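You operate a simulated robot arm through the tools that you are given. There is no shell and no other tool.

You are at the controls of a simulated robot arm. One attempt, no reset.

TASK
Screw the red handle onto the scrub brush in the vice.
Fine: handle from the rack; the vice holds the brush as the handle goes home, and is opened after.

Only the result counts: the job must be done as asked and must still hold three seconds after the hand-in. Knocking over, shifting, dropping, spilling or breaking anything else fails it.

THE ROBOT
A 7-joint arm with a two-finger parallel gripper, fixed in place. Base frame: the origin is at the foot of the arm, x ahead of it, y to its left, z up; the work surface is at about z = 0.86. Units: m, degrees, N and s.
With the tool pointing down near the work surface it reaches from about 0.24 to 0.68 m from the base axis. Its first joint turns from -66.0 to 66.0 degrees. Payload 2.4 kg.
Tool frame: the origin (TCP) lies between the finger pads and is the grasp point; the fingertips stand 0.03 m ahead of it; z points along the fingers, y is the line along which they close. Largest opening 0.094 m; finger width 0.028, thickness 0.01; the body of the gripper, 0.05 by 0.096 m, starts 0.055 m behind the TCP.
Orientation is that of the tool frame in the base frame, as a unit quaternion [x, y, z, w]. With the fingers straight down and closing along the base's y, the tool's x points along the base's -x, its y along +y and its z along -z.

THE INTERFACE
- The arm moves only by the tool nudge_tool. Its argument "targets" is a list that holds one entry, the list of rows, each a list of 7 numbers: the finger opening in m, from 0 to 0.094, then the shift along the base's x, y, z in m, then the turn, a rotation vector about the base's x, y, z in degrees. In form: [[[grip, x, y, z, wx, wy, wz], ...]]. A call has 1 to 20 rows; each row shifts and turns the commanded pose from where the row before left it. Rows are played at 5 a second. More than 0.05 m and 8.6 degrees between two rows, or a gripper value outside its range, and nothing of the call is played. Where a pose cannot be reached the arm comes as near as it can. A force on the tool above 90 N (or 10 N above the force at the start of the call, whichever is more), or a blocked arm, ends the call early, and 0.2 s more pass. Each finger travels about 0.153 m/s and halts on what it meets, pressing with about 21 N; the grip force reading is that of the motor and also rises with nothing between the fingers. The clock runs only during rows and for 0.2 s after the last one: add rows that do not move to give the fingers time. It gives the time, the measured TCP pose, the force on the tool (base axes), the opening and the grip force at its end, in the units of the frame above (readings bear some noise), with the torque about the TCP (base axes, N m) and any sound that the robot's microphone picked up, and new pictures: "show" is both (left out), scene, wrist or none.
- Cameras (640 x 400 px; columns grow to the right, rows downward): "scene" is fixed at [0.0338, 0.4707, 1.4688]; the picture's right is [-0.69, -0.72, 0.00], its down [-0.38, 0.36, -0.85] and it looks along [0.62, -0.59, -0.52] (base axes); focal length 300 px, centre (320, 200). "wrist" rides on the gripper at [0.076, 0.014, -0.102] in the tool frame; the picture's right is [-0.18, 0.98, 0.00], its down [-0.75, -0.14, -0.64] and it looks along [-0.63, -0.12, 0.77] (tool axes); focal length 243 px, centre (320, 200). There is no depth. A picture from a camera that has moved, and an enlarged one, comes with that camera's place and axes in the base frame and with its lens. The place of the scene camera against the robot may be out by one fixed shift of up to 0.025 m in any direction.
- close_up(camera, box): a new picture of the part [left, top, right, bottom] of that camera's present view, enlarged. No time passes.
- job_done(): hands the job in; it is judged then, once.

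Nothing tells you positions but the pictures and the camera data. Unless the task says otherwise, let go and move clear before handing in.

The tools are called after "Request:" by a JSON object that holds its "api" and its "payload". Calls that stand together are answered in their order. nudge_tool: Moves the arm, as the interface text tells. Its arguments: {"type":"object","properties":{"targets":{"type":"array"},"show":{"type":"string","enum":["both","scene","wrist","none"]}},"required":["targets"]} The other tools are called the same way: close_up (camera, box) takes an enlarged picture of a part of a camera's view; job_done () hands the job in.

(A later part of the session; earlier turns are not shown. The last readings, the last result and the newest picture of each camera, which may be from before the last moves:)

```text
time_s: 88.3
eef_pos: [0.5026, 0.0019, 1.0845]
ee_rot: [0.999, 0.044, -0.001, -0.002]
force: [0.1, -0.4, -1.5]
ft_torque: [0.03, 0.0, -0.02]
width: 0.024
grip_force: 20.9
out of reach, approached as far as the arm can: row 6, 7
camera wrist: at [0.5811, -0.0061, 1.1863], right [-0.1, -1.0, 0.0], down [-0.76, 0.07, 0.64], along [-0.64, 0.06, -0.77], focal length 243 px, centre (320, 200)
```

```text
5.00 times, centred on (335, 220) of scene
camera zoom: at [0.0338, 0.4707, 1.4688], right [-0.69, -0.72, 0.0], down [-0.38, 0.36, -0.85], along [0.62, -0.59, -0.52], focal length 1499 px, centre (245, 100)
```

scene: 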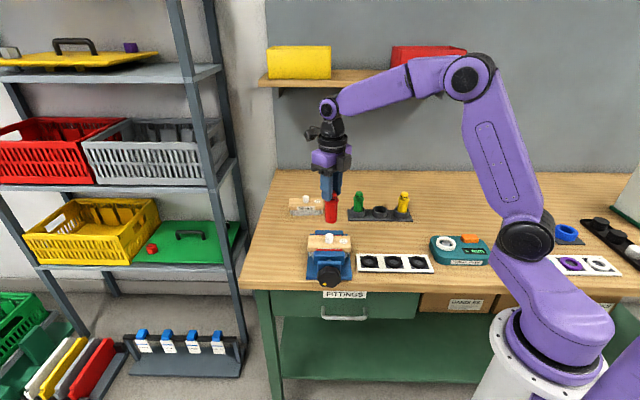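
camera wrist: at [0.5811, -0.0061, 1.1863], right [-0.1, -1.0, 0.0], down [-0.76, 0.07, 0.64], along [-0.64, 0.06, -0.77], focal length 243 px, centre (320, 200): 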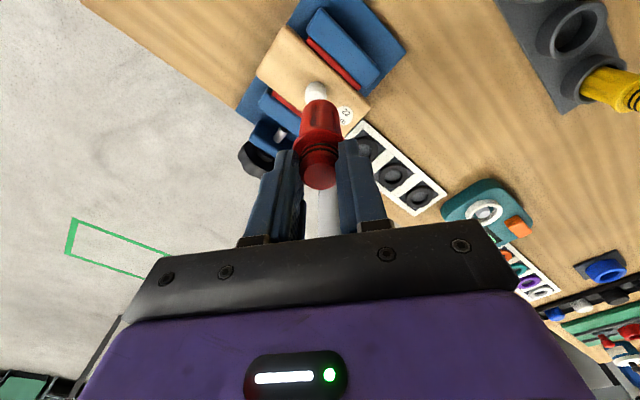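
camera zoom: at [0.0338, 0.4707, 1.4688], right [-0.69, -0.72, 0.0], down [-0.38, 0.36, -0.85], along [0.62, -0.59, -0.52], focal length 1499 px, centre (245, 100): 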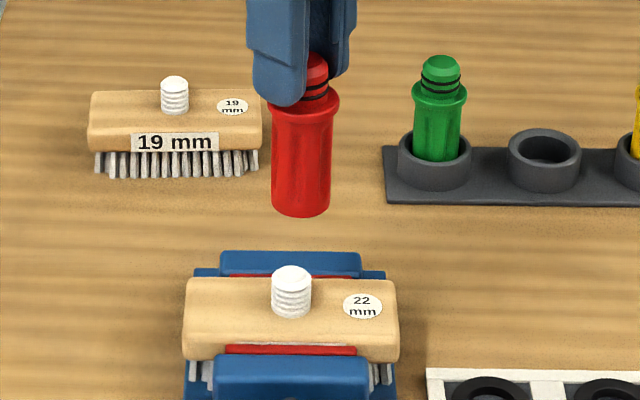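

The yaw limit is about 185°, so this is my screwing start. The stub appears at (0.504, 0.006). I'll shift onto it and lower to about 1 cm above.

Request:
{"api": "nudge_tool", "payload": {"targets": [[[0.01, 0.0012, 0.004, 0, 0, 0, -2], [0.01, 0, 0, -0.015, 0, 0, 0], [0.01, 0, 0, -0.015, 0, 0, 0], [0.01, 0, 0, -0.01, 0, 0, 0], [0.01, 0, 0, 0, 0, 0, 0], [0.01, 0, 0, 0, 0, 0, 0]]]}}

Request:
{"api": "close_up", "payload": {"camera": "wrist", "box": [240, 40, 400, 200]}}

Request:
{"api": "close_up", "payload": {"camera": "scene", "box": [305, 190, 355, 250]}}

```text
time_s: 89.7
eef_pos: [0.5054, 0.0067, 1.0457]
ee_rot: [1.0, 0.026, -0.001, -0.001]
force: [-0.2, -0.3, 0.3]
ft_torque: [0.02, 0.0, 0.02]
width: 0.0235
grip_force: 21.4
camera wrist: at [0.5818, -0.0042, 1.1475], right [-0.13, -0.99, 0.0], down [-0.76, 0.1, 0.64], along [-0.64, 0.09, -0.77], focal length 243 px, centre (320, 200)
```

scene: 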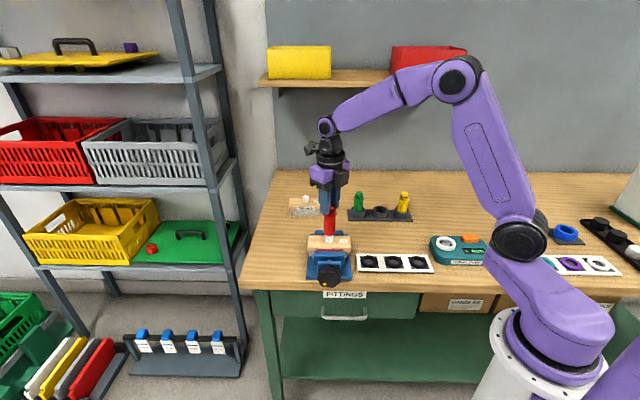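
wrist: 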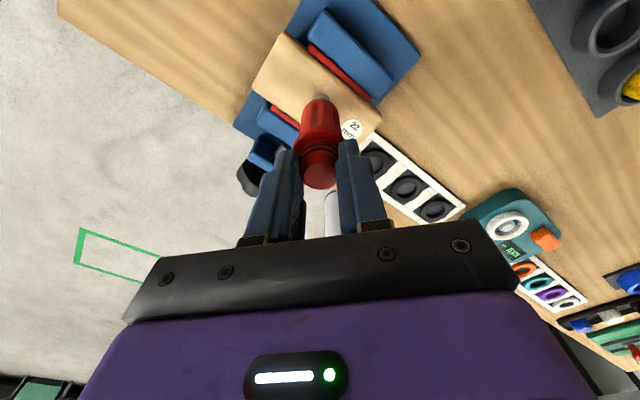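

```text
2.50 times, centred on (320, 120) of wrist
camera zoom: at [0.5818, -0.0042, 1.1475], right [-0.13, -0.99, 0.0], down [-0.76, 0.1, 0.64], along [-0.64, 0.09, -0.77], focal length 606 px, centre (320, 400)
```

zoom: 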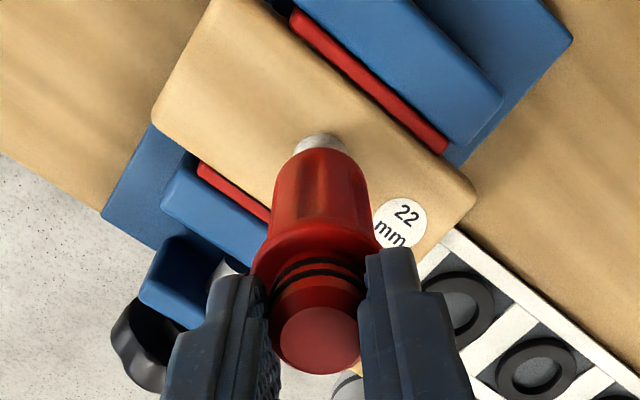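

```text
6.67 times, centred on (330, 220) of scene
camera zoom: at [0.0338, 0.4707, 1.4688], right [-0.69, -0.72, 0.0], down [-0.38, 0.36, -0.85], along [0.62, -0.59, -0.52], focal length 1999 px, centre (253, 67)
```

zoom: 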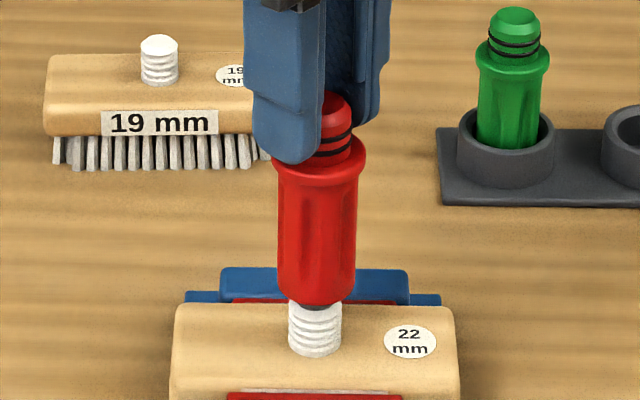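

The handle is within about 1 mm of the stub axis and roughly 7 mm above it. I'll lower in millimetre steps, watching for contact force.

Request:
{"api": "nudge_tool", "payload": {"targets": [[[0.01, -0.0008, -0.0008, -0.002, 0, 0, 0], [0.01, 0, 0, -0.002, 0, 0, 0], [0.01, 0, 0, -0.001, 0, 0, 0], [0.01, 0, 0, 0, 0, 0, 0]]], "show": "none"}}

Request:
{"api": "nudge_tool", "payload": {"targets": [[[0.01, 0, 0, -0.001, 0, 0, 0], [0.01, 0, 0, -0.001, 0, 0, 0], [0.01, 0, 0, 0, 0, 0, 0]]], "show": "none"}}

Request:
{"api": "nudge_tool", "payload": {"targets": [[[0.01, 0, 0, -0.001, 0, 0, 0], [0.01, 0, 0, -0.001, 0, 0, 0], [0.01, 0, 0, 0, 0, 0, 0]]], "show": "scene"}}

Request:
{"api": "close_up", "payload": {"camera": "scene", "box": [305, 190, 355, 250]}}

```text
time_s: 90.7
eef_pos: [0.5028, 0.0058, 1.0382]
ee_rot: [1.0, 0.027, -0.001, -0.001]
force: [0.7, -0.2, -0.6]
ft_torque: [-0.01, 0.0, -0.03]
width: 0.024
grip_force: 21.4
```

```text
time_s: 91.5
eef_pos: [0.5043, 0.0053, 1.037]
ee_rot: [1.0, 0.026, -0.001, -0.002]
force: [0.0, -0.7, -1.8]
ft_torque: [-0.01, 0.0, -0.04]
width: 0.024
grip_force: 20.7
```

```text
time_s: 92.3
eef_pos: [0.5036, 0.0037, 1.0337]
ee_rot: [1.0, 0.026, 0.0, -0.001]
force: [-0.6, -0.5, -1.1]
ft_torque: [0.04, -0.02, 0.01]
width: 0.024
grip_force: 21.0
```

scene: 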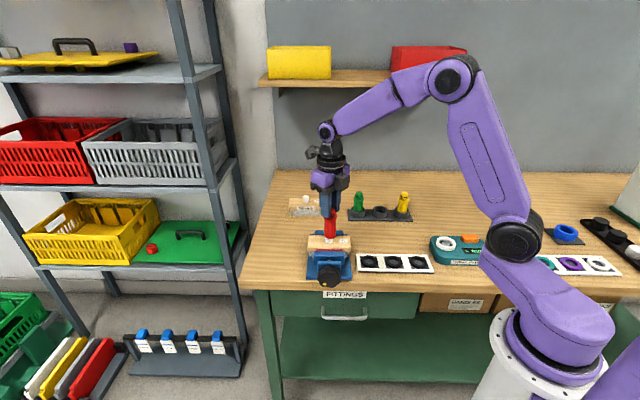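

```text
6.67 times, centred on (330, 220) of scene
camera zoom: at [0.0338, 0.4707, 1.4688], right [-0.69, -0.72, 0.0], down [-0.38, 0.36, -0.85], along [0.62, -0.59, -0.52], focal length 1999 px, centre (253, 67)
```

zoom: 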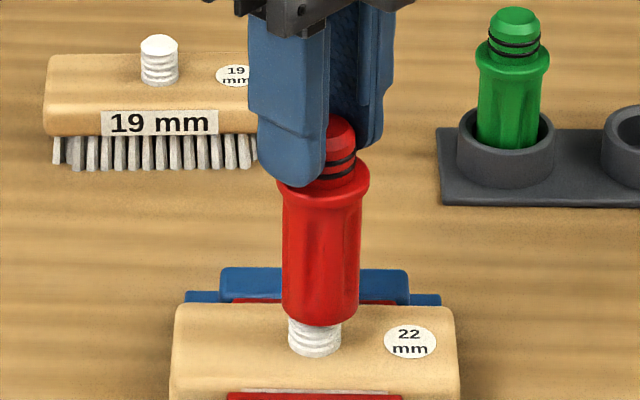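

Request:
{"api": "nudge_tool", "payload": {"targets": [[[0.01, 0.0012, 0.0012, 0, 0, 0, 0], [0.01, 0, 0, 0, 0, 0, 0]]], "show": "wrist"}}

Request:
{"api": "close_up", "payload": {"camera": "wrist", "box": [270, 60, 370, 160]}}

Request:
{"api": "close_up", "payload": {"camera": "scene", "box": [310, 215, 350, 250]}}

```text
time_s: 92.9
eef_pos: [0.5049, 0.0043, 1.0326]
ee_rot: [1.0, 0.026, 0.0, 0.0]
force: [-0.6, -0.2, -1.7]
ft_torque: [-0.04, -0.06, -0.01]
width: 0.0237
grip_force: 21.0
camera wrist: at [0.5828, -0.0053, 1.1361], right [-0.13, -0.99, 0.0], down [-0.76, 0.1, 0.64], along [-0.64, 0.09, -0.77], focal length 243 px, centre (320, 200)
```

wrist: 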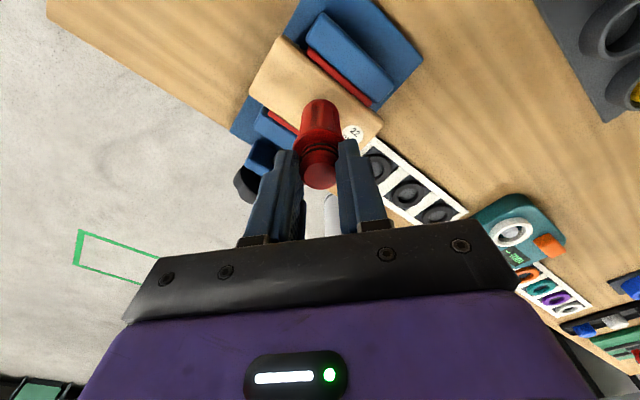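

```text
4.00 times, centred on (320, 110) of wrist
camera zoom: at [0.5828, -0.0053, 1.1361], right [-0.13, -0.99, 0.0], down [-0.76, 0.1, 0.64], along [-0.64, 0.09, -0.77], focal length 970 px, centre (320, 560)
```

zoom: 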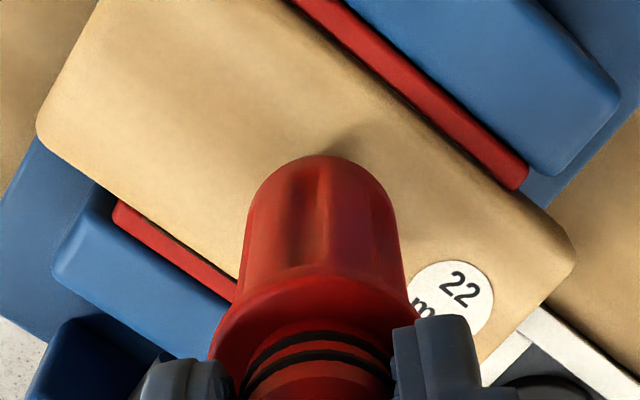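

```text
11.43 times, centred on (330, 232) of scene
camera zoom: at [0.0338, 0.4707, 1.4688], right [-0.69, -0.72, 0.0], down [-0.38, 0.36, -0.85], along [0.62, -0.59, -0.52], focal length 3426 px, centre (206, -171)
```

zoom: 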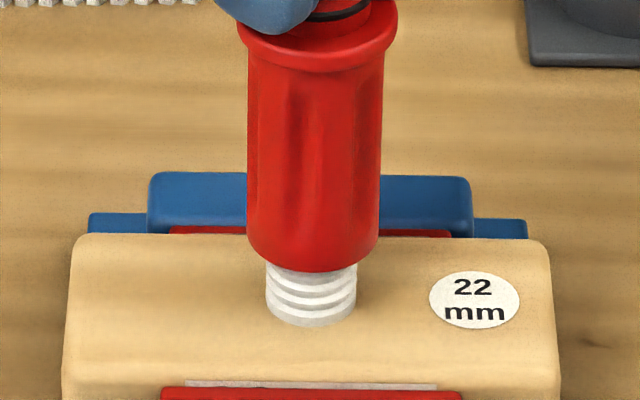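

The handle is laterally centred on the stub and about 1–2 mm above it. I'll continue down to gentle contact.

Request:
{"api": "nudge_tool", "payload": {"targets": [[[0.01, 0, 0, -0.001, 0, 0, 0], [0.01, 0, 0, -0.001, 0, 0, 0], [0.01, 0, 0, 0, 0, 0, 0]]], "show": "none"}}

Request:
{"api": "nudge_tool", "payload": {"targets": [[[0.01, 0, 0, -0.001, 0, 0, 0], [0.01, 0, 0, 0, 0, 0, 0]]], "show": "none"}}

Request:
{"api": "nudge_tool", "payload": {"targets": [[[0.01, 0, 0, -0.001, 0, 0, 0], [0.01, 0, 0, 0, 0, 0, 0]]], "show": "scene"}}

Request:
{"api": "close_up", "payload": {"camera": "scene", "box": [310, 215, 350, 250]}}

```text
time_s: 93.7
eef_pos: [0.5045, 0.0054, 1.0318]
ee_rot: [1.0, 0.027, -0.001, -0.002]
force: [-0.2, 0.6, -0.3]
ft_torque: [0.0, -0.01, 0.0]
width: 0.0239
grip_force: 21.8
```

```text
time_s: 94.3
eef_pos: [0.5059, 0.0051, 1.0314]
ee_rot: [1.0, 0.026, -0.001, -0.001]
force: [-0.1, -0.4, 0.4]
ft_torque: [-0.01, 0.02, -0.04]
width: 0.024
grip_force: 20.9
```

```text
time_s: 94.9
eef_pos: [0.5058, 0.0061, 1.0311]
ee_rot: [1.0, 0.026, 0.0, -0.001]
force: [-0.4, -0.2, -1.5]
ft_torque: [0.01, 0.05, -0.01]
width: 0.0237
grip_force: 21.3
```

scene: 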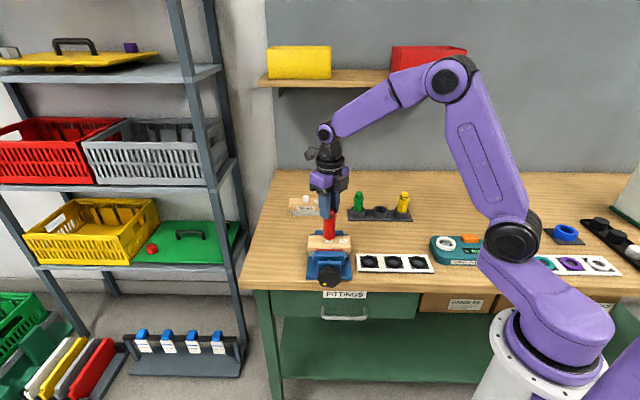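

```text
11.43 times, centred on (330, 232) of scene
camera zoom: at [0.0338, 0.4707, 1.4688], right [-0.69, -0.72, 0.0], down [-0.38, 0.36, -0.85], along [0.62, -0.59, -0.52], focal length 3426 px, centre (206, -171)
```

zoom: 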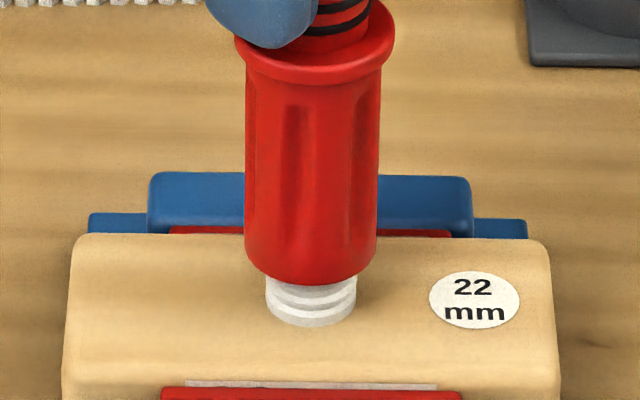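

No contact force yet though the handle is already overlapping the stub top, so it may be slipping over the lead-in. I'll continue down carefully.

Request:
{"api": "nudge_tool", "payload": {"targets": [[[0.01, 0, 0, -0.001, 0, 0, 0], [0.01, 0, 0, 0, 0, 0, 0]]], "show": "none"}}

Request:
{"api": "nudge_tool", "payload": {"targets": [[[0.01, 0, 0, -0.001, 0, 0, 0], [0.01, 0, 0, 0, 0, 0, 0]]], "show": "none"}}

Request:
{"api": "nudge_tool", "payload": {"targets": [[[0.01, 0, 0, -0.001, 0, 0, 0], [0.01, 0, 0, 0, 0, 0, 0]]], "show": "none"}}

Request:
{"api": "close_up", "payload": {"camera": "scene", "box": [310, 215, 350, 250]}}

```text
time_s: 95.5
eef_pos: [0.5052, 0.0047, 1.0298]
ee_rot: [1.0, 0.027, 0.0, -0.001]
force: [0.8, 0.0, 0.1]
ft_torque: [0.0, 0.02, -0.03]
width: 0.0237
grip_force: 20.8
```

```text
time_s: 96.1
eef_pos: [0.5057, 0.0056, 1.0276]
ee_rot: [1.0, 0.026, -0.001, -0.001]
force: [-0.5, 0.3, -0.8]
ft_torque: [-0.02, 0.01, 0.03]
width: 0.0239
grip_force: 20.7
```

```text
time_s: 96.7
eef_pos: [0.5063, 0.0065, 1.0277]
ee_rot: [1.0, 0.026, 0.0, -0.001]
force: [0.4, 0.2, -1.6]
ft_torque: [-0.02, -0.02, 0.0]
width: 0.0239
grip_force: 20.8
```

```text
11.43 times, centred on (330, 232) of scene
camera zoom: at [0.0338, 0.4707, 1.4688], right [-0.69, -0.72, 0.0], down [-0.38, 0.36, -0.85], along [0.62, -0.59, -0.52], focal length 3426 px, centre (206, -171)
```

zoom: 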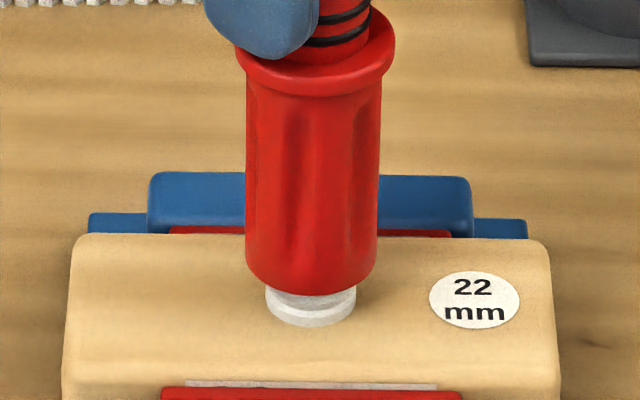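

Still no resistance; about 12 mm remain to the brush face. I'll keep easing down in small steps until the thread start pushes back.

Request:
{"api": "nudge_tool", "payload": {"targets": [[[0.01, 0, 0, -0.001, 0, 0, 0], [0.01, 0, 0, 0, 0, 0, 0]]], "show": "none"}}

Request:
{"api": "nudge_tool", "payload": {"targets": [[[0.01, 0, 0, -0.001, 0, 0, 0], [0.01, 0, 0, 0, 0, 0, 0]]], "show": "none"}}

Request:
{"api": "nudge_tool", "payload": {"targets": [[[0.01, 0, 0, -0.001, 0, 0, 0], [0.01, 0, 0, 0, 0, 0, 0]]], "show": "none"}}

Request:
{"api": "close_up", "payload": {"camera": "scene", "box": [310, 215, 350, 250]}}

```text
time_s: 97.3
eef_pos: [0.5048, 0.0069, 1.0267]
ee_rot: [1.0, 0.026, 0.001, 0.0]
force: [-0.3, -0.4, 5.7]
ft_torque: [-0.08, 0.05, -0.01]
width: 0.0246
grip_force: 20.9
```

```text
time_s: 97.9
eef_pos: [0.506, 0.0062, 1.025]
ee_rot: [1.0, 0.026, 0.001, 0.0]
force: [-2.3, 2.4, 17.0]
ft_torque: [0.22, 0.25, 0.02]
width: 0.0236
grip_force: 20.5
```

```text
time_s: 98.5
eef_pos: [0.5065, 0.0061, 1.0246]
ee_rot: [1.0, 0.026, -0.001, 0.0]
force: [1.5, -1.5, 15.4]
ft_torque: [-0.18, -0.12, 0.0]
width: 0.024
grip_force: 21.0
```

```text
11.43 times, centred on (330, 232) of scene
camera zoom: at [0.0335, 0.4707, 1.4688], right [-0.69, -0.72, 0.0], down [-0.38, 0.36, -0.85], along [0.62, -0.59, -0.52], focal length 3426 px, centre (206, -171)
```

zoom: 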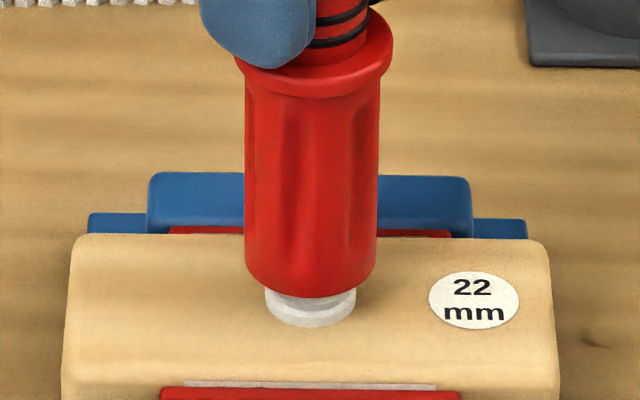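

Contact: 15 N upward with the handle about 5 mm over the stub, so the thread start is seated. I'll ease off slightly and begin turning clockwise with light pressure.

Request:
{"api": "nudge_tool", "payload": {"targets": [[[0.01, 0, 0, 0.0005, 0, 0, -8], [0.01, 0, 0, 0, 0, 0, -8], [0.01, 0, 0, 0, 0, 0, -8], [0.01, 0, 0, 0, 0, 0, -8], [0.01, 0, 0, 0, 0, 0, -8], [0.01, 0, 0, 0, 0, 0, -8], [0.01, 0, 0, 0, 0, 0, 0]]], "show": "wrist"}}

Request:
{"api": "close_up", "payload": {"camera": "scene", "box": [310, 215, 350, 250]}}

```text
time_s: 100.1
eef_pos: [0.5053, 0.0053, 1.0236]
ee_rot: [0.923, -0.384, -0.003, 0.0]
force: [-3.6, -7.6, -11.0]
ft_torque: [-0.4, 0.2, -0.01]
width: 0.0238
grip_force: 20.9
camera wrist: at [0.5493, -0.0595, 1.1263], right [-0.83, -0.56, 0.0], down [-0.43, 0.63, 0.64], along [-0.36, 0.53, -0.76], focal length 243 px, centre (320, 200)
```

wrist: 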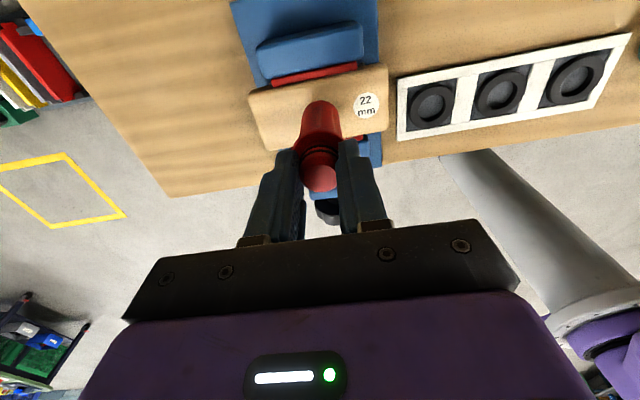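

```text
11.43 times, centred on (330, 232) of scene
camera zoom: at [0.0338, 0.4705, 1.4689], right [-0.69, -0.72, 0.0], down [-0.38, 0.36, -0.85], along [0.62, -0.59, -0.52], focal length 3426 px, centre (206, -171)
```

zoom: 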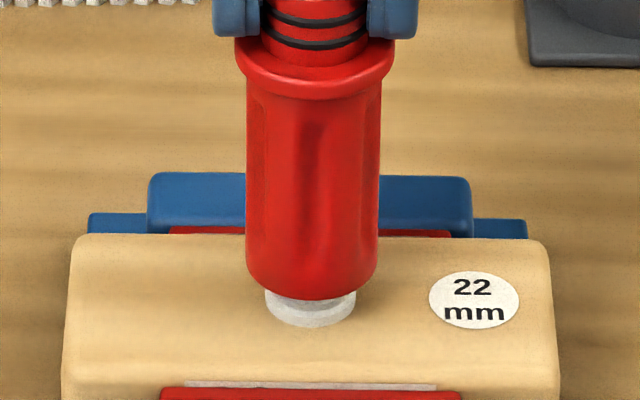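

The vertical force flipped to a downward pull, so the right-hand thread has engaged. I'll follow it down while turning clockwise.

Request:
{"api": "nudge_tool", "payload": {"targets": [[[0.01, 0, 0, -0.001, 0, 0, -8], [0.01, 0, 0, -0.0001, 0, 0, -8], [0.01, 0, 0, -0.0001, 0, 0, -8], [0.01, 0, 0, -0.0001, 0, 0, -8], [0.01, 0, 0, -0.0001, 0, 0, -8], [0.01, 0, 0, -0.0001, 0, 0, -8], [0.01, 0, 0, 0, 0, 0, 0]]], "show": "none"}}

Request:
{"api": "close_up", "payload": {"camera": "scene", "box": [310, 215, 350, 250]}}

```text
time_s: 101.7
eef_pos: [0.5044, 0.0065, 1.0224]
ee_rot: [-0.688, 0.726, 0.002, -0.002]
force: [-17.3, -12.1, 0.3]
ft_torque: [-0.53, 0.64, 0.03]
width: 0.0237
grip_force: 21.2
```

```text
11.43 times, centred on (330, 232) of scene
camera zoom: at [0.0333, 0.4704, 1.4689], right [-0.69, -0.72, 0.0], down [-0.38, 0.36, -0.85], along [0.62, -0.59, -0.52], focal length 3426 px, centre (206, -171)
```

zoom: 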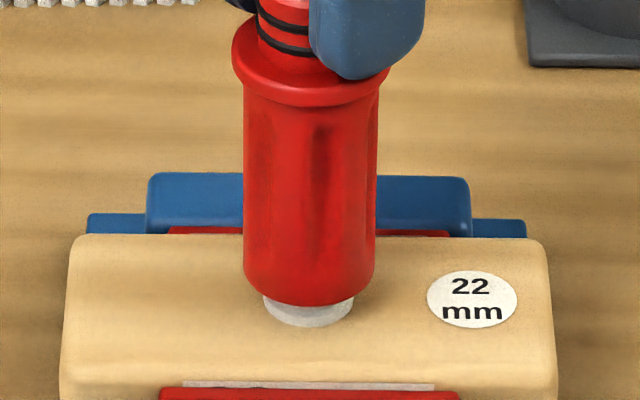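

Rotation continues and the handle is descending, but a side load is building from slight eccentricity. I'll shift about 1.5 mm with it and keep turning.

Request:
{"api": "nudge_tool", "payload": {"targets": [[[0.01, -0.0012, -0.0008, -0.0001, 0, 0, -8], [0.01, 0, 0, -0.0001, 0, 0, -8], [0.01, 0, 0, -0.0001, 0, 0, -8], [0.01, 0, 0, -0.0001, 0, 0, -8], [0.01, 0, 0, 0, 0, 0, 0]]], "show": "none"}}

Request:
{"api": "close_up", "payload": {"camera": "scene", "box": [300, 190, 360, 250]}}

```text
time_s: 102.9
eef_pos: [0.5032, 0.0065, 1.0223]
ee_rot: [-0.461, 0.888, 0.0, -0.001]
force: [-12.4, -7.1, -4.3]
ft_torque: [-0.22, 0.6, 0.01]
width: 0.0236
grip_force: 21.1
```

```text
6.67 times, centred on (330, 220) of scene
camera zoom: at [0.0334, 0.4705, 1.4689], right [-0.69, -0.72, 0.0], down [-0.38, 0.36, -0.85], along [0.62, -0.59, -0.52], focal length 1999 px, centre (253, 67)
```

zoom: 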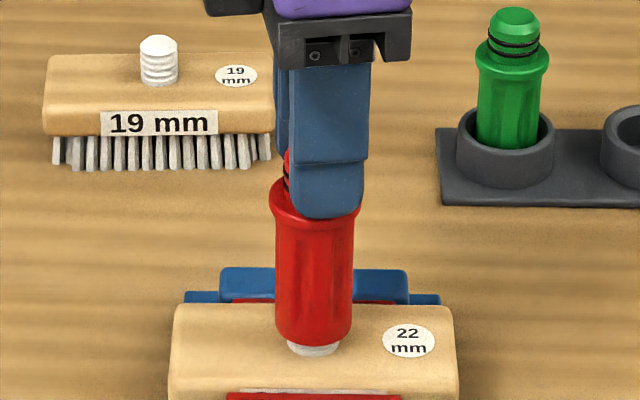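

The handle's axis sits 3–5 mm off the finger centre, which causes the side load. The thread is already holding it, so I'll release, inspect, and regrip centred.

Request:
{"api": "nudge_tool", "payload": {"targets": [[[0.03, -0.001, -0.0008, 0, 0, 0, 0], [0.06, 0, 0, 0, 0, 0, 0], [0.06, 0, 0, 0, 0, 0, 0], [0.06, 0, 0, 0, 0, 0, 0]]]}}

Request:
{"api": "close_up", "payload": {"camera": "scene", "box": [300, 190, 360, 250]}}

Request:
{"api": "close_up", "payload": {"camera": "wrist", "box": [220, 60, 420, 200]}}

```text
time_s: 103.9
eef_pos: [0.5035, 0.0041, 1.021]
ee_rot: [-0.462, 0.887, -0.001, 0.001]
force: [-0.1, -0.2, -0.8]
ft_torque: [-0.02, 0.04, -0.04]
width: 0.0601
grip_force: 0.1
camera wrist: at [0.448, -0.0499, 1.1243], right [-0.7, 0.71, 0.0], down [0.55, 0.54, 0.64], along [0.46, 0.45, -0.77], focal length 243 px, centre (320, 200)
```

scene: 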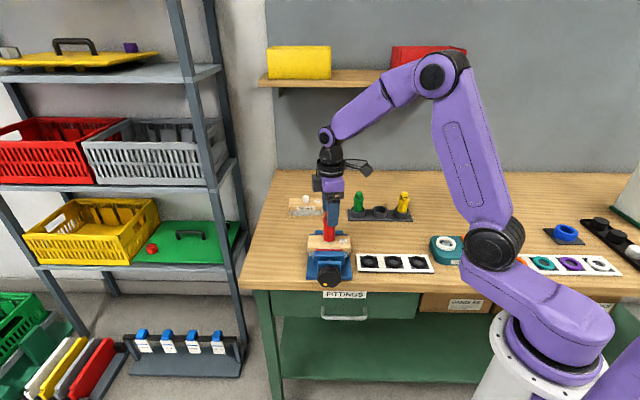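
wrist: 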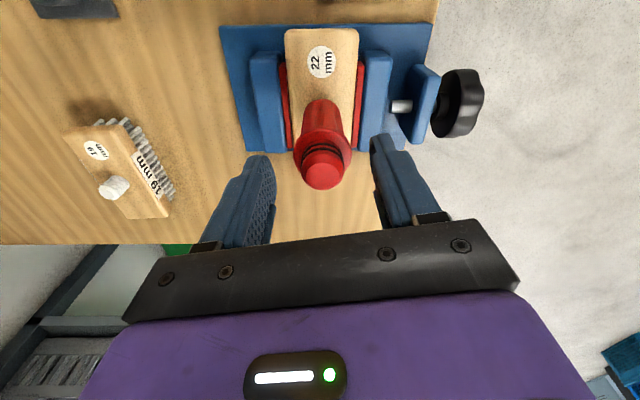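

```text
6.67 times, centred on (330, 220) of scene
camera zoom: at [0.0338, 0.4707, 1.4688], right [-0.69, -0.72, 0.0], down [-0.38, 0.36, -0.85], along [0.62, -0.59, -0.52], focal length 1999 px, centre (253, 67)
```

zoom: 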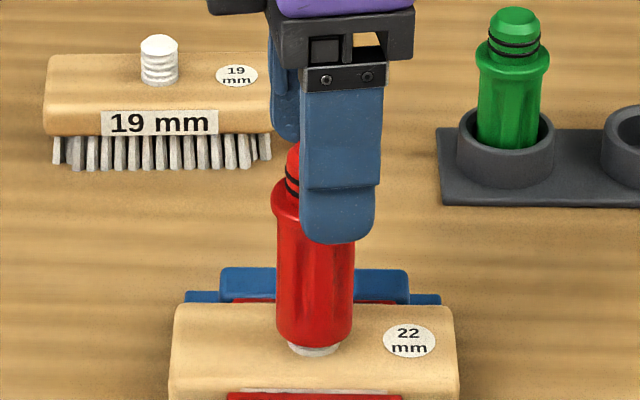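

```text
2.86 times, centred on (320, 130) of wrist
camera zoom: at [0.448, -0.0499, 1.1243], right [-0.7, 0.71, 0.0], down [0.55, 0.54, 0.64], along [0.46, 0.45, -0.77], focal length 693 px, centre (320, 400)
```

zoom: 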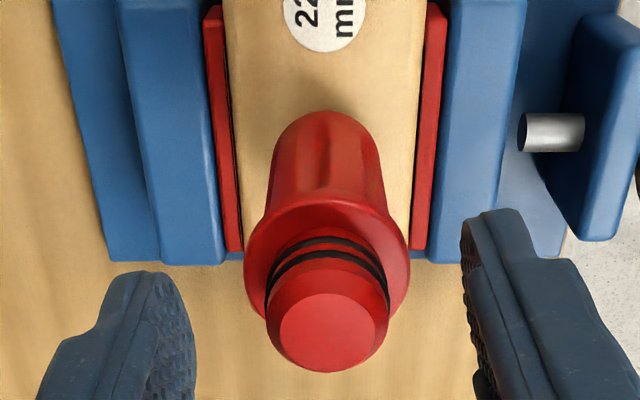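

The handle stands upright on the thread by itself. I'll shift slightly toward its axis, rotate the open gripper back around it to about yaw 143°, and check centring from the scene camera.

Request:
{"api": "nudge_tool", "payload": {"targets": [[[0.06, 0.0005, 0.0015, 0.001, 0, 0, 8], [0.06, 0.0005, 0.0015, 0, 0, 0, 8], [0.06, 0, 0, 0, 0, 0, 8], [0.06, 0, 0, 0, 0, 0, 8], [0.06, 0, 0, 0, 0, 0, 8], [0.06, 0, 0, 0, 0, 0, 8], [0.06, 0, 0, 0, 0, 0, 8], [0.06, 0, 0, 0, 0, 0, 8], [0.06, 0, 0, 0, 0, 0, 8], [0.06, 0, 0, 0, 0, 0, 8], [0.06, 0, 0, 0, 0, 0, 8], [0.06, 0, 0, 0, 0, 0, 0]]]}}

Request:
{"api": "close_up", "payload": {"camera": "scene", "box": [300, 190, 360, 250]}}

Request:
{"api": "close_up", "payload": {"camera": "wrist", "box": [220, 60, 420, 200]}}

```text
time_s: 106.5
eef_pos: [0.504, 0.0082, 1.0242]
ee_rot: [0.949, -0.316, 0.0, -0.001]
force: [0.6, -0.2, -0.5]
ft_torque: [-0.01, 0.02, -0.02]
width: 0.06
grip_force: 0.1
camera wrist: at [0.5565, -0.0495, 1.126], right [-0.74, -0.68, 0.0], down [-0.52, 0.56, 0.64], along [-0.43, 0.47, -0.77], focal length 243 px, centre (320, 200)
```

scene: 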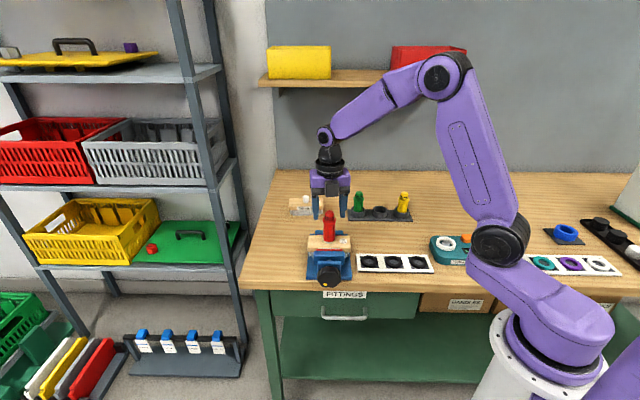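
wrist: 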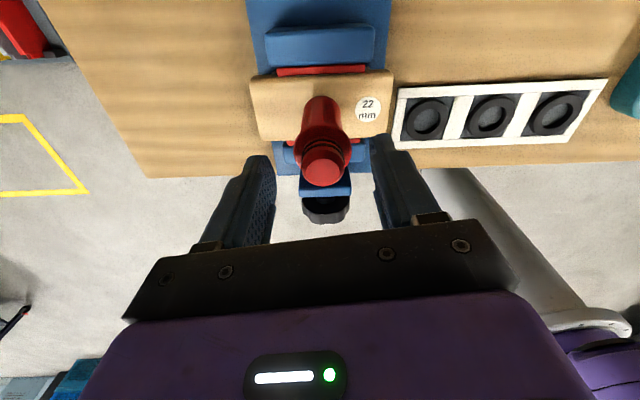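

```text
6.67 times, centred on (330, 220) of scene
camera zoom: at [0.0338, 0.4707, 1.4688], right [-0.69, -0.72, 0.0], down [-0.38, 0.36, -0.85], along [0.62, -0.59, -0.52], focal length 1999 px, centre (253, 67)
```

zoom: 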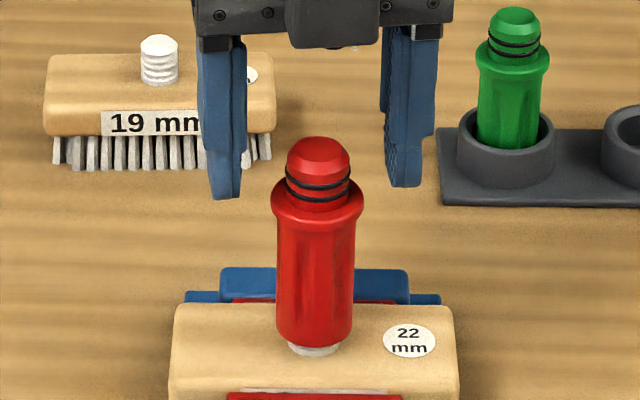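

```text
2.86 times, centred on (320, 130) of wrist
camera zoom: at [0.5565, -0.0495, 1.126], right [-0.74, -0.68, 0.0], down [-0.52, 0.56, 0.64], along [-0.43, 0.47, -0.77], focal length 693 px, centre (320, 400)
```

zoom: 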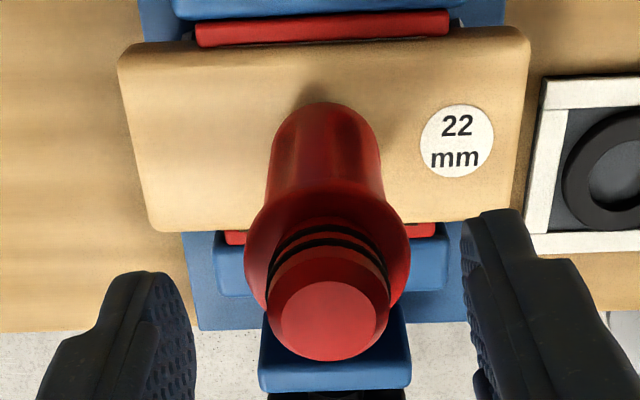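

The handle is centred to about 2 mm: axis near (0.502, 0.0085), top near z 1.005. I'll trim, rotate to yaw 183°, lower onto the neck and regrip.

Request:
{"api": "nudge_tool", "payload": {"targets": [[[0.06, -0.0018, 0.0004, 0, 0, 0, 8], [0.06, 0, 0, 0, 0, 0, 8], [0.06, 0, 0, 0, 0, 0, 8], [0.06, 0, 0, 0, 0, 0, 8], [0.06, 0, 0, 0, 0, 0, 6], [0.06, 0, 0, -0.005, 0, 0, 0], [0.06, 0, 0, -0.004, 0, 0, 0], [0.06, 0, 0, 0, 0, 0, 0], [0.01, 0, 0, 0, 0, 0, 0], [0.01, 0, 0, 0, 0, 0, 0], [0.01, 0, 0, 0, 0, 0, 0]]]}}

Request:
{"api": "close_up", "payload": {"camera": "scene", "box": [300, 190, 360, 250]}}

Request:
{"api": "close_up", "payload": {"camera": "wrist", "box": [220, 60, 420, 200]}}

```text
time_s: 108.9
eef_pos: [0.5029, 0.0068, 1.0145]
ee_rot: [1.0, 0.008, -0.001, -0.001]
force: [0.1, -9.6, -0.6]
ft_torque: [-0.48, -0.11, 0.0]
width: 0.0359
grip_force: 21.3
camera wrist: at [0.5799, -0.0065, 1.1169], right [-0.17, -0.99, 0.0], down [-0.75, 0.13, 0.64], along [-0.63, 0.11, -0.77], focal length 243 px, centre (320, 200)
```

scene: 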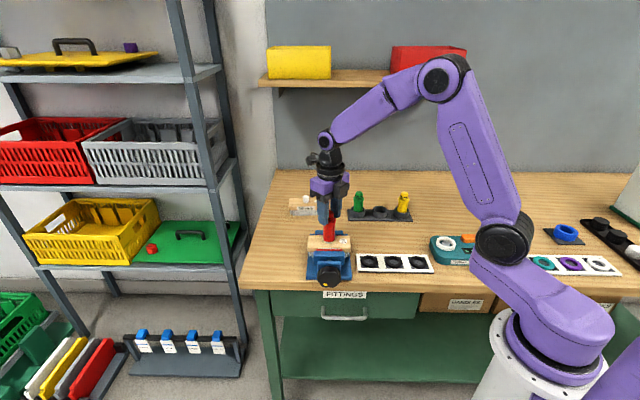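
wrist: 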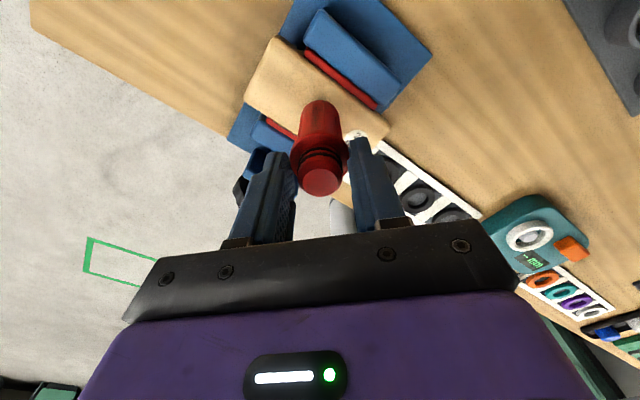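

```text
6.67 times, centred on (330, 220) of scene
camera zoom: at [0.0338, 0.4705, 1.4689], right [-0.69, -0.72, 0.0], down [-0.38, 0.36, -0.85], along [0.62, -0.59, -0.52], focal length 1999 px, centre (253, 67)
```

zoom: 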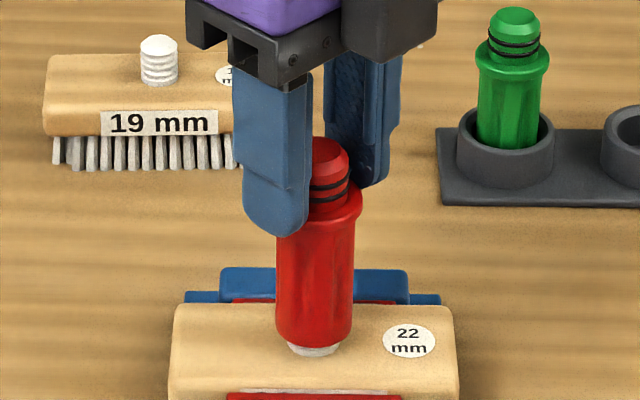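

```text
2.86 times, centred on (320, 130) of wrist
camera zoom: at [0.5799, -0.0065, 1.1169], right [-0.17, -0.99, 0.0], down [-0.75, 0.13, 0.64], along [-0.63, 0.11, -0.77], focal length 693 px, centre (320, 400)
```

zoom: 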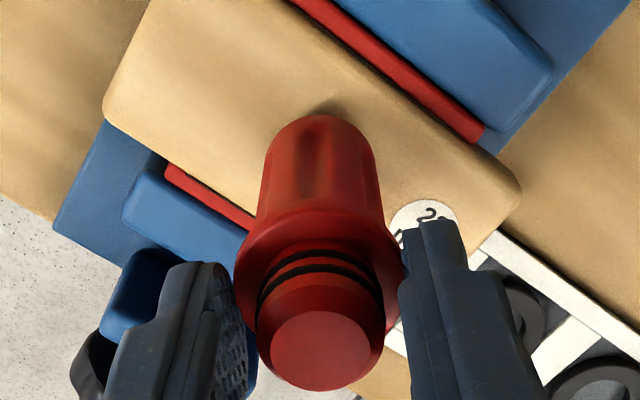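

The fingers closed on the 36 mm collar, which gives more turning leverage. I'll lower a bit so the collar sits well inside the pads, re-close, and begin the stroke.

Request:
{"api": "nudge_tool", "payload": {"targets": [[[0.05, 0, 0, 0, 0, 0, 0], [0.05, 0, -0.001, -0.005, 0, 0, 0], [0.05, 0, 0, -0.004, 0, 0, 0], [0.01, 0, 0, 0, 0, 0, 0], [0.01, 0, 0, 0, 0, 0, 0], [0.01, 0, 0, 0, 0, 0, -8], [0.01, 0, 0, -0.0001, 0, 0, -8], [0.01, 0, 0, -0.0001, 0, 0, -8], [0.01, 0, 0, -0.0001, 0, 0, -8], [0.01, 0, 0, -0.0001, 0, 0, -8], [0.01, 0, 0, 0, 0, 0, 0]]]}}

Request:
{"api": "close_up", "payload": {"camera": "scene", "box": [300, 190, 360, 250]}}

```text
time_s: 111.3
eef_pos: [0.5027, 0.0083, 1.0051]
ee_rot: [0.942, -0.334, 0.0, 0.0]
force: [4.9, 0.8, -8.1]
ft_torque: [-0.16, -0.36, 0.0]
width: 0.0358
grip_force: 20.6
camera wrist: at [0.5528, -0.0525, 1.108], right [-0.76, -0.65, 0.0], down [-0.5, 0.58, 0.64], along [-0.42, 0.49, -0.77], focal length 243 px, centre (320, 200)
```

scene: 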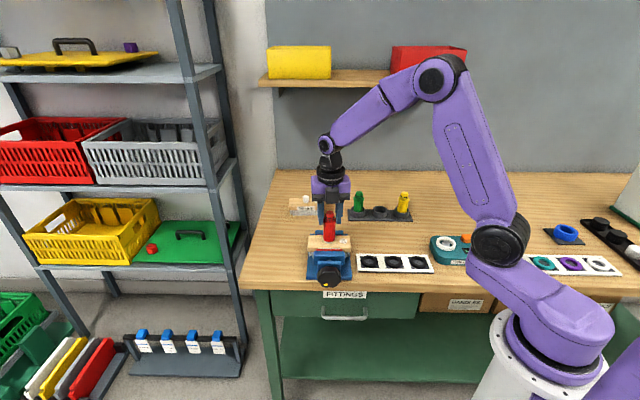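
wrist: 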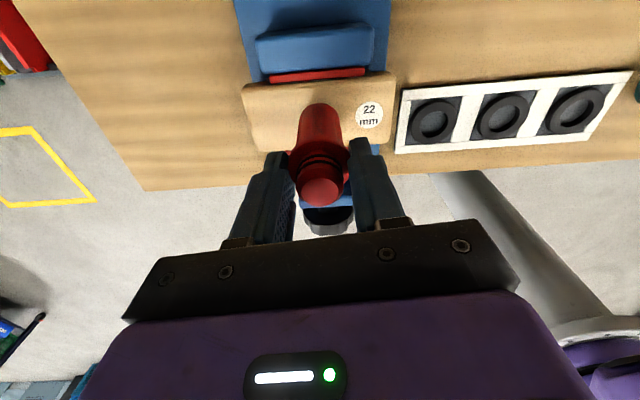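

```text
6.67 times, centred on (330, 220) of scene
camera zoom: at [0.0341, 0.4708, 1.4688], right [-0.69, -0.72, 0.0], down [-0.38, 0.36, -0.85], along [0.62, -0.59, -0.52], focal length 1999 px, centre (253, 67)
```

zoom: 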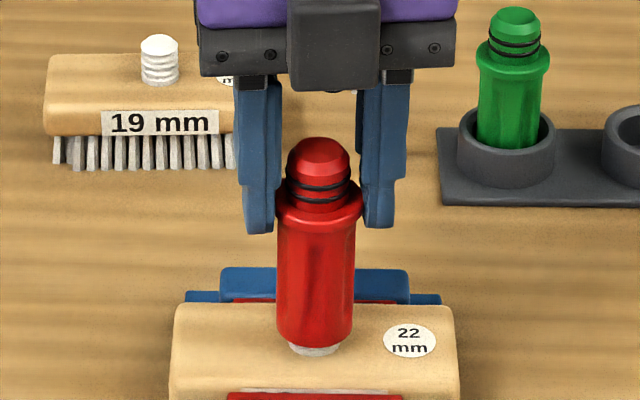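

Well centred now, with only small side loads. I'll continue the clockwise stroke, following downward a bit faster.

Request:
{"api": "nudge_tool", "payload": {"targets": [[[0.01, 0, 0, -0.0006, 0, 0, -8], [0.01, 0, 0, -0.00015, 0, 0, -8], [0.01, 0, 0, -0.00015, 0, 0, -8], [0.01, 0, 0, -0.00015, 0, 0, -8], [0.01, 0, 0, -0.00015, 0, 0, -8], [0.01, 0, 0, -0.00015, 0, 0, -8], [0.01, 0, 0, -0.00015, 0, 0, -8], [0.01, 0, 0, -0.00015, 0, 0, -8], [0.01, 0, 0, -0.00015, 0, 0, -8], [0.01, 0, 0, -0.00015, 0, 0, -8], [0.01, 0, 0, 0, 0, 0, 0]]], "show": "wrist"}}

Request:
{"api": "close_up", "payload": {"camera": "scene", "box": [300, 190, 360, 250]}}

```text
time_s: 113.7
eef_pos: [0.503, 0.0068, 1.0036]
ee_rot: [-0.507, 0.862, 0.0, 0.001]
force: [11.4, 5.2, -13.4]
ft_torque: [0.32, -0.33, 0.05]
width: 0.0359
grip_force: 21.4
camera wrist: at [0.4532, -0.0524, 1.1063], right [-0.77, 0.64, 0.0], down [0.49, 0.59, 0.64], along [0.41, 0.49, -0.77], focal length 243 px, centre (320, 200)
```

wrist: 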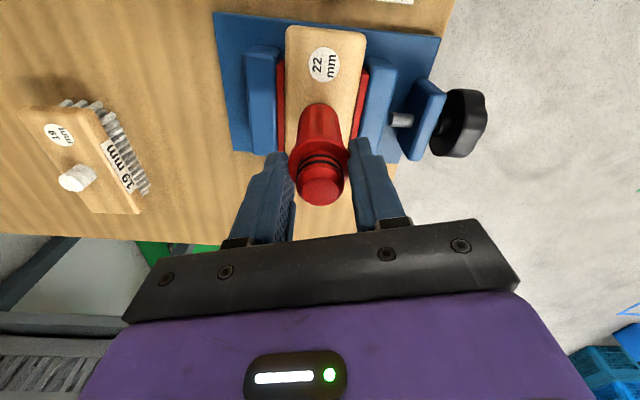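

```text
6.67 times, centred on (330, 220) of scene
camera zoom: at [0.0343, 0.4709, 1.4687], right [-0.69, -0.72, 0.0], down [-0.38, 0.36, -0.85], along [0.62, -0.59, -0.52], focal length 1999 px, centre (253, 67)
```

zoom: 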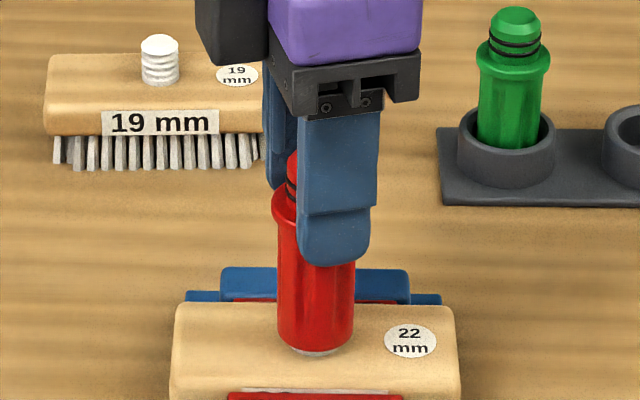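

The handle is visibly lower, about 4–5 mm to go. I'll follow at roughly 0.25 mm per step and continue.

Request:
{"api": "nudge_tool", "payload": {"targets": [[[0.01, 0.0008, 0.0004, -0.001, 0, 0, -8], [0.01, 0, 0, -0.00025, 0, 0, -8], [0.01, 0, 0, -0.00025, 0, 0, -8], [0.01, 0, 0, -0.00025, 0, 0, -8], [0.01, 0, 0, -0.00025, 0, 0, -8], [0.01, 0, 0, -0.00025, 0, 0, -8], [0.01, 0, 0, -0.00025, 0, 0, -8], [0.01, 0, 0, -0.00025, 0, 0, -8], [0.01, 0, 0, 0, 0, 0, 0]]], "show": "wrist"}}

Request:
{"api": "close_up", "payload": {"camera": "scene", "box": [300, 190, 360, 250]}}

```text
time_s: 115.7
eef_pos: [0.5037, 0.0075, 1.0018]
ee_rot: [0.028, 1.0, -0.001, 0.002]
force: [9.0, -4.5, -2.9]
ft_torque: [-0.14, -0.4, 0.02]
width: 0.0359
grip_force: 21.3
camera wrist: at [0.4281, 0.0254, 1.1042], right [0.24, 0.97, 0.0], down [0.74, -0.18, 0.64], along [0.63, -0.15, -0.76], focal length 243 px, centre (320, 200)
```

wrist: 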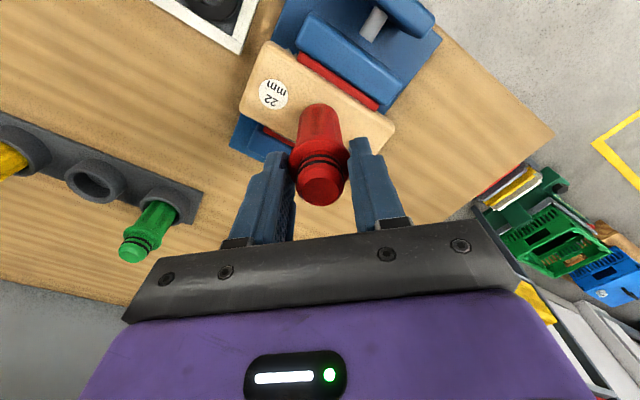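

```text
6.67 times, centred on (330, 220) of scene
camera zoom: at [0.0341, 0.4706, 1.4688], right [-0.69, -0.72, 0.0], down [-0.38, 0.36, -0.85], along [0.62, -0.59, -0.52], focal length 1999 px, centre (253, 67)
```

zoom: 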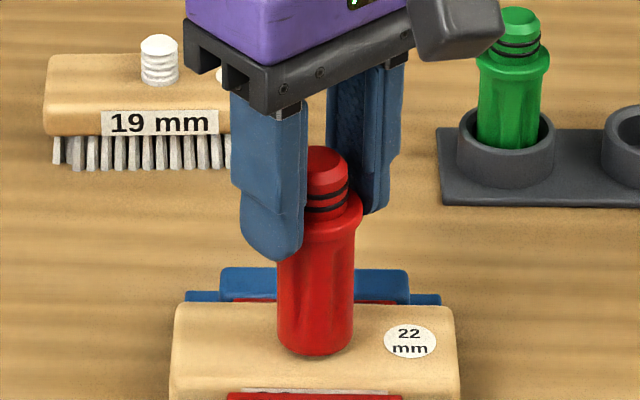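

Almost home; the white stub is hidden now. I'll continue clockwise and watch the torque about z.

Request:
{"api": "nudge_tool", "payload": {"targets": [[[0.01, 0.0003, 0, -0.0002, 0, 0, -8], [0.01, 0, 0, -0.0002, 0, 0, -8], [0.01, 0, 0, -0.0002, 0, 0, -8], [0.01, 0, 0, -0.0002, 0, 0, -8], [0.01, 0, 0, -0.0002, 0, 0, -8], [0.01, 0, 0, 0, 0, 0, 0]]], "show": "wrist"}}

Request:
{"api": "close_up", "payload": {"camera": "scene", "box": [310, 215, 350, 250]}}

Request:
{"api": "close_up", "payload": {"camera": "wrist", "box": [220, 60, 420, 200]}}

```text
time_s: 117.1
eef_pos: [0.5045, 0.007, 1.0005]
ee_rot: [0.368, 0.93, -0.002, 0.0]
force: [4.3, -7.1, -1.1]
ft_torque: [-0.25, -0.2, -0.02]
width: 0.0359
grip_force: 21.1
camera wrist: at [0.4582, 0.0691, 1.1031], right [0.81, 0.59, 0.0], down [0.45, -0.62, 0.64], along [0.38, -0.52, -0.77], focal length 243 px, centre (320, 200)
```

wrist: 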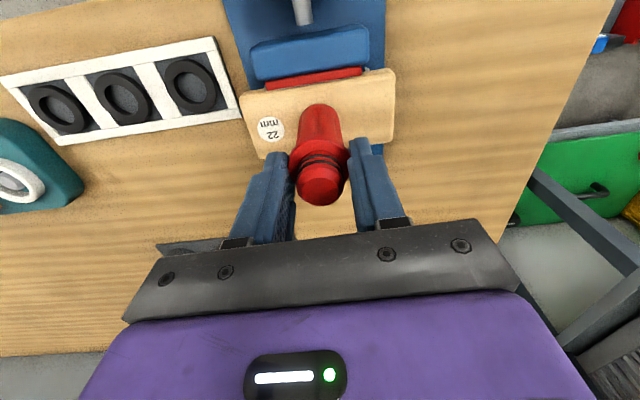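

```text
11.43 times, centred on (330, 232) of scene
camera zoom: at [0.0339, 0.4705, 1.4689], right [-0.69, -0.72, 0.0], down [-0.38, 0.36, -0.85], along [0.62, -0.59, -0.52], focal length 3426 px, centre (206, -171)
```

zoom: 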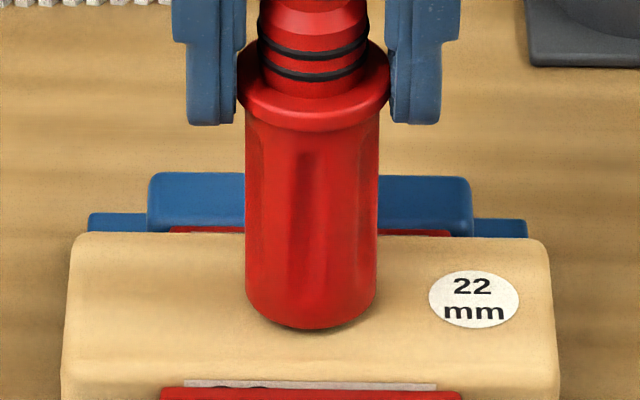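

```text
2.86 times, centred on (320, 130) of wrist
camera zoom: at [0.4582, 0.0691, 1.1031], right [0.81, 0.59, 0.0], down [0.45, -0.62, 0.64], along [0.38, -0.52, -0.77], focal length 693 px, centre (320, 400)
```

zoom: 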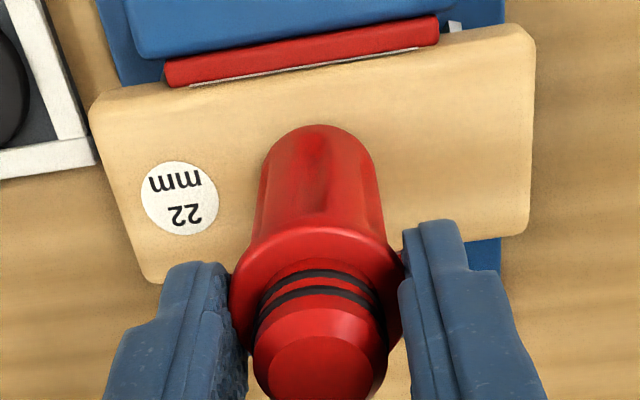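

Still turning with almost no torque, so not home yet. Continuing.

Request:
{"api": "nudge_tool", "payload": {"targets": [[[0.01, 0.0002, -0.0003, -0.0002, 0, 0, -8], [0.01, 0, 0, -0.0002, 0, 0, -8], [0.01, 0, 0, -0.0002, 0, 0, -8], [0.01, 0, 0, -0.0002, 0, 0, -8], [0.01, 0, 0, -0.0002, 0, 0, -8], [0.01, 0, 0, 0, 0, 0, 0]]], "show": "none"}}

Request:
{"api": "close_up", "payload": {"camera": "scene", "box": [310, 215, 350, 250]}}

Request:
{"api": "close_up", "payload": {"camera": "wrist", "box": [220, 60, 420, 200]}}

```text
time_s: 118.5
eef_pos: [0.504, 0.0057, 1.0016]
ee_rot: [0.664, 0.748, -0.001, 0.001]
force: [3.8, -10.2, -0.7]
ft_torque: [-0.39, -0.08, 0.01]
width: 0.0361
grip_force: 21.0
```

```text
11.43 times, centred on (330, 232) of scene
camera zoom: at [0.0339, 0.4704, 1.4689], right [-0.69, -0.72, 0.0], down [-0.38, 0.36, -0.85], along [0.62, -0.59, -0.52], focal length 3426 px, centre (206, -171)
```

zoom: 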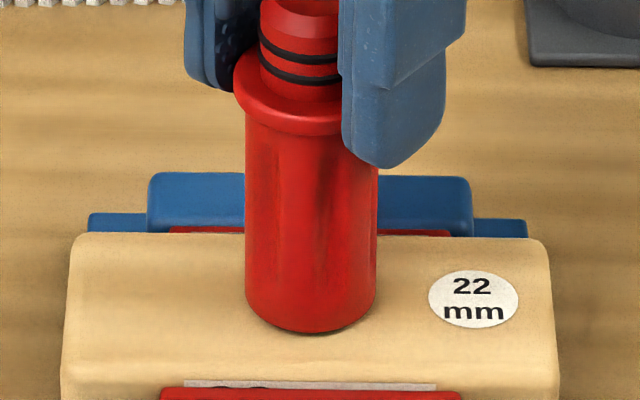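

```text
2.86 times, centred on (320, 130) of wrist
camera zoom: at [0.5088, 0.0837, 1.1019], right [1.0, -0.07, 0.0], down [-0.05, -0.76, 0.64], along [-0.04, -0.64, -0.77], focal length 693 px, centre (320, 400)
```

zoom: 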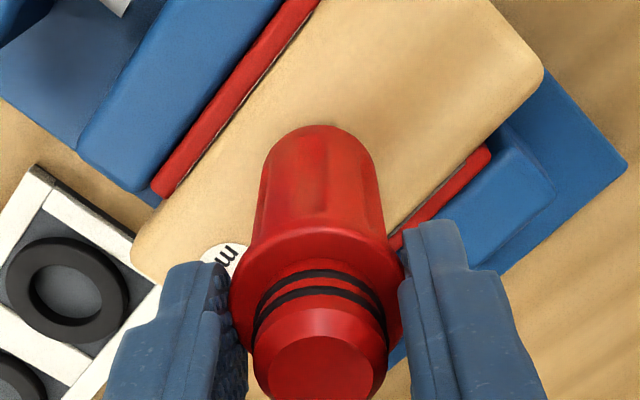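

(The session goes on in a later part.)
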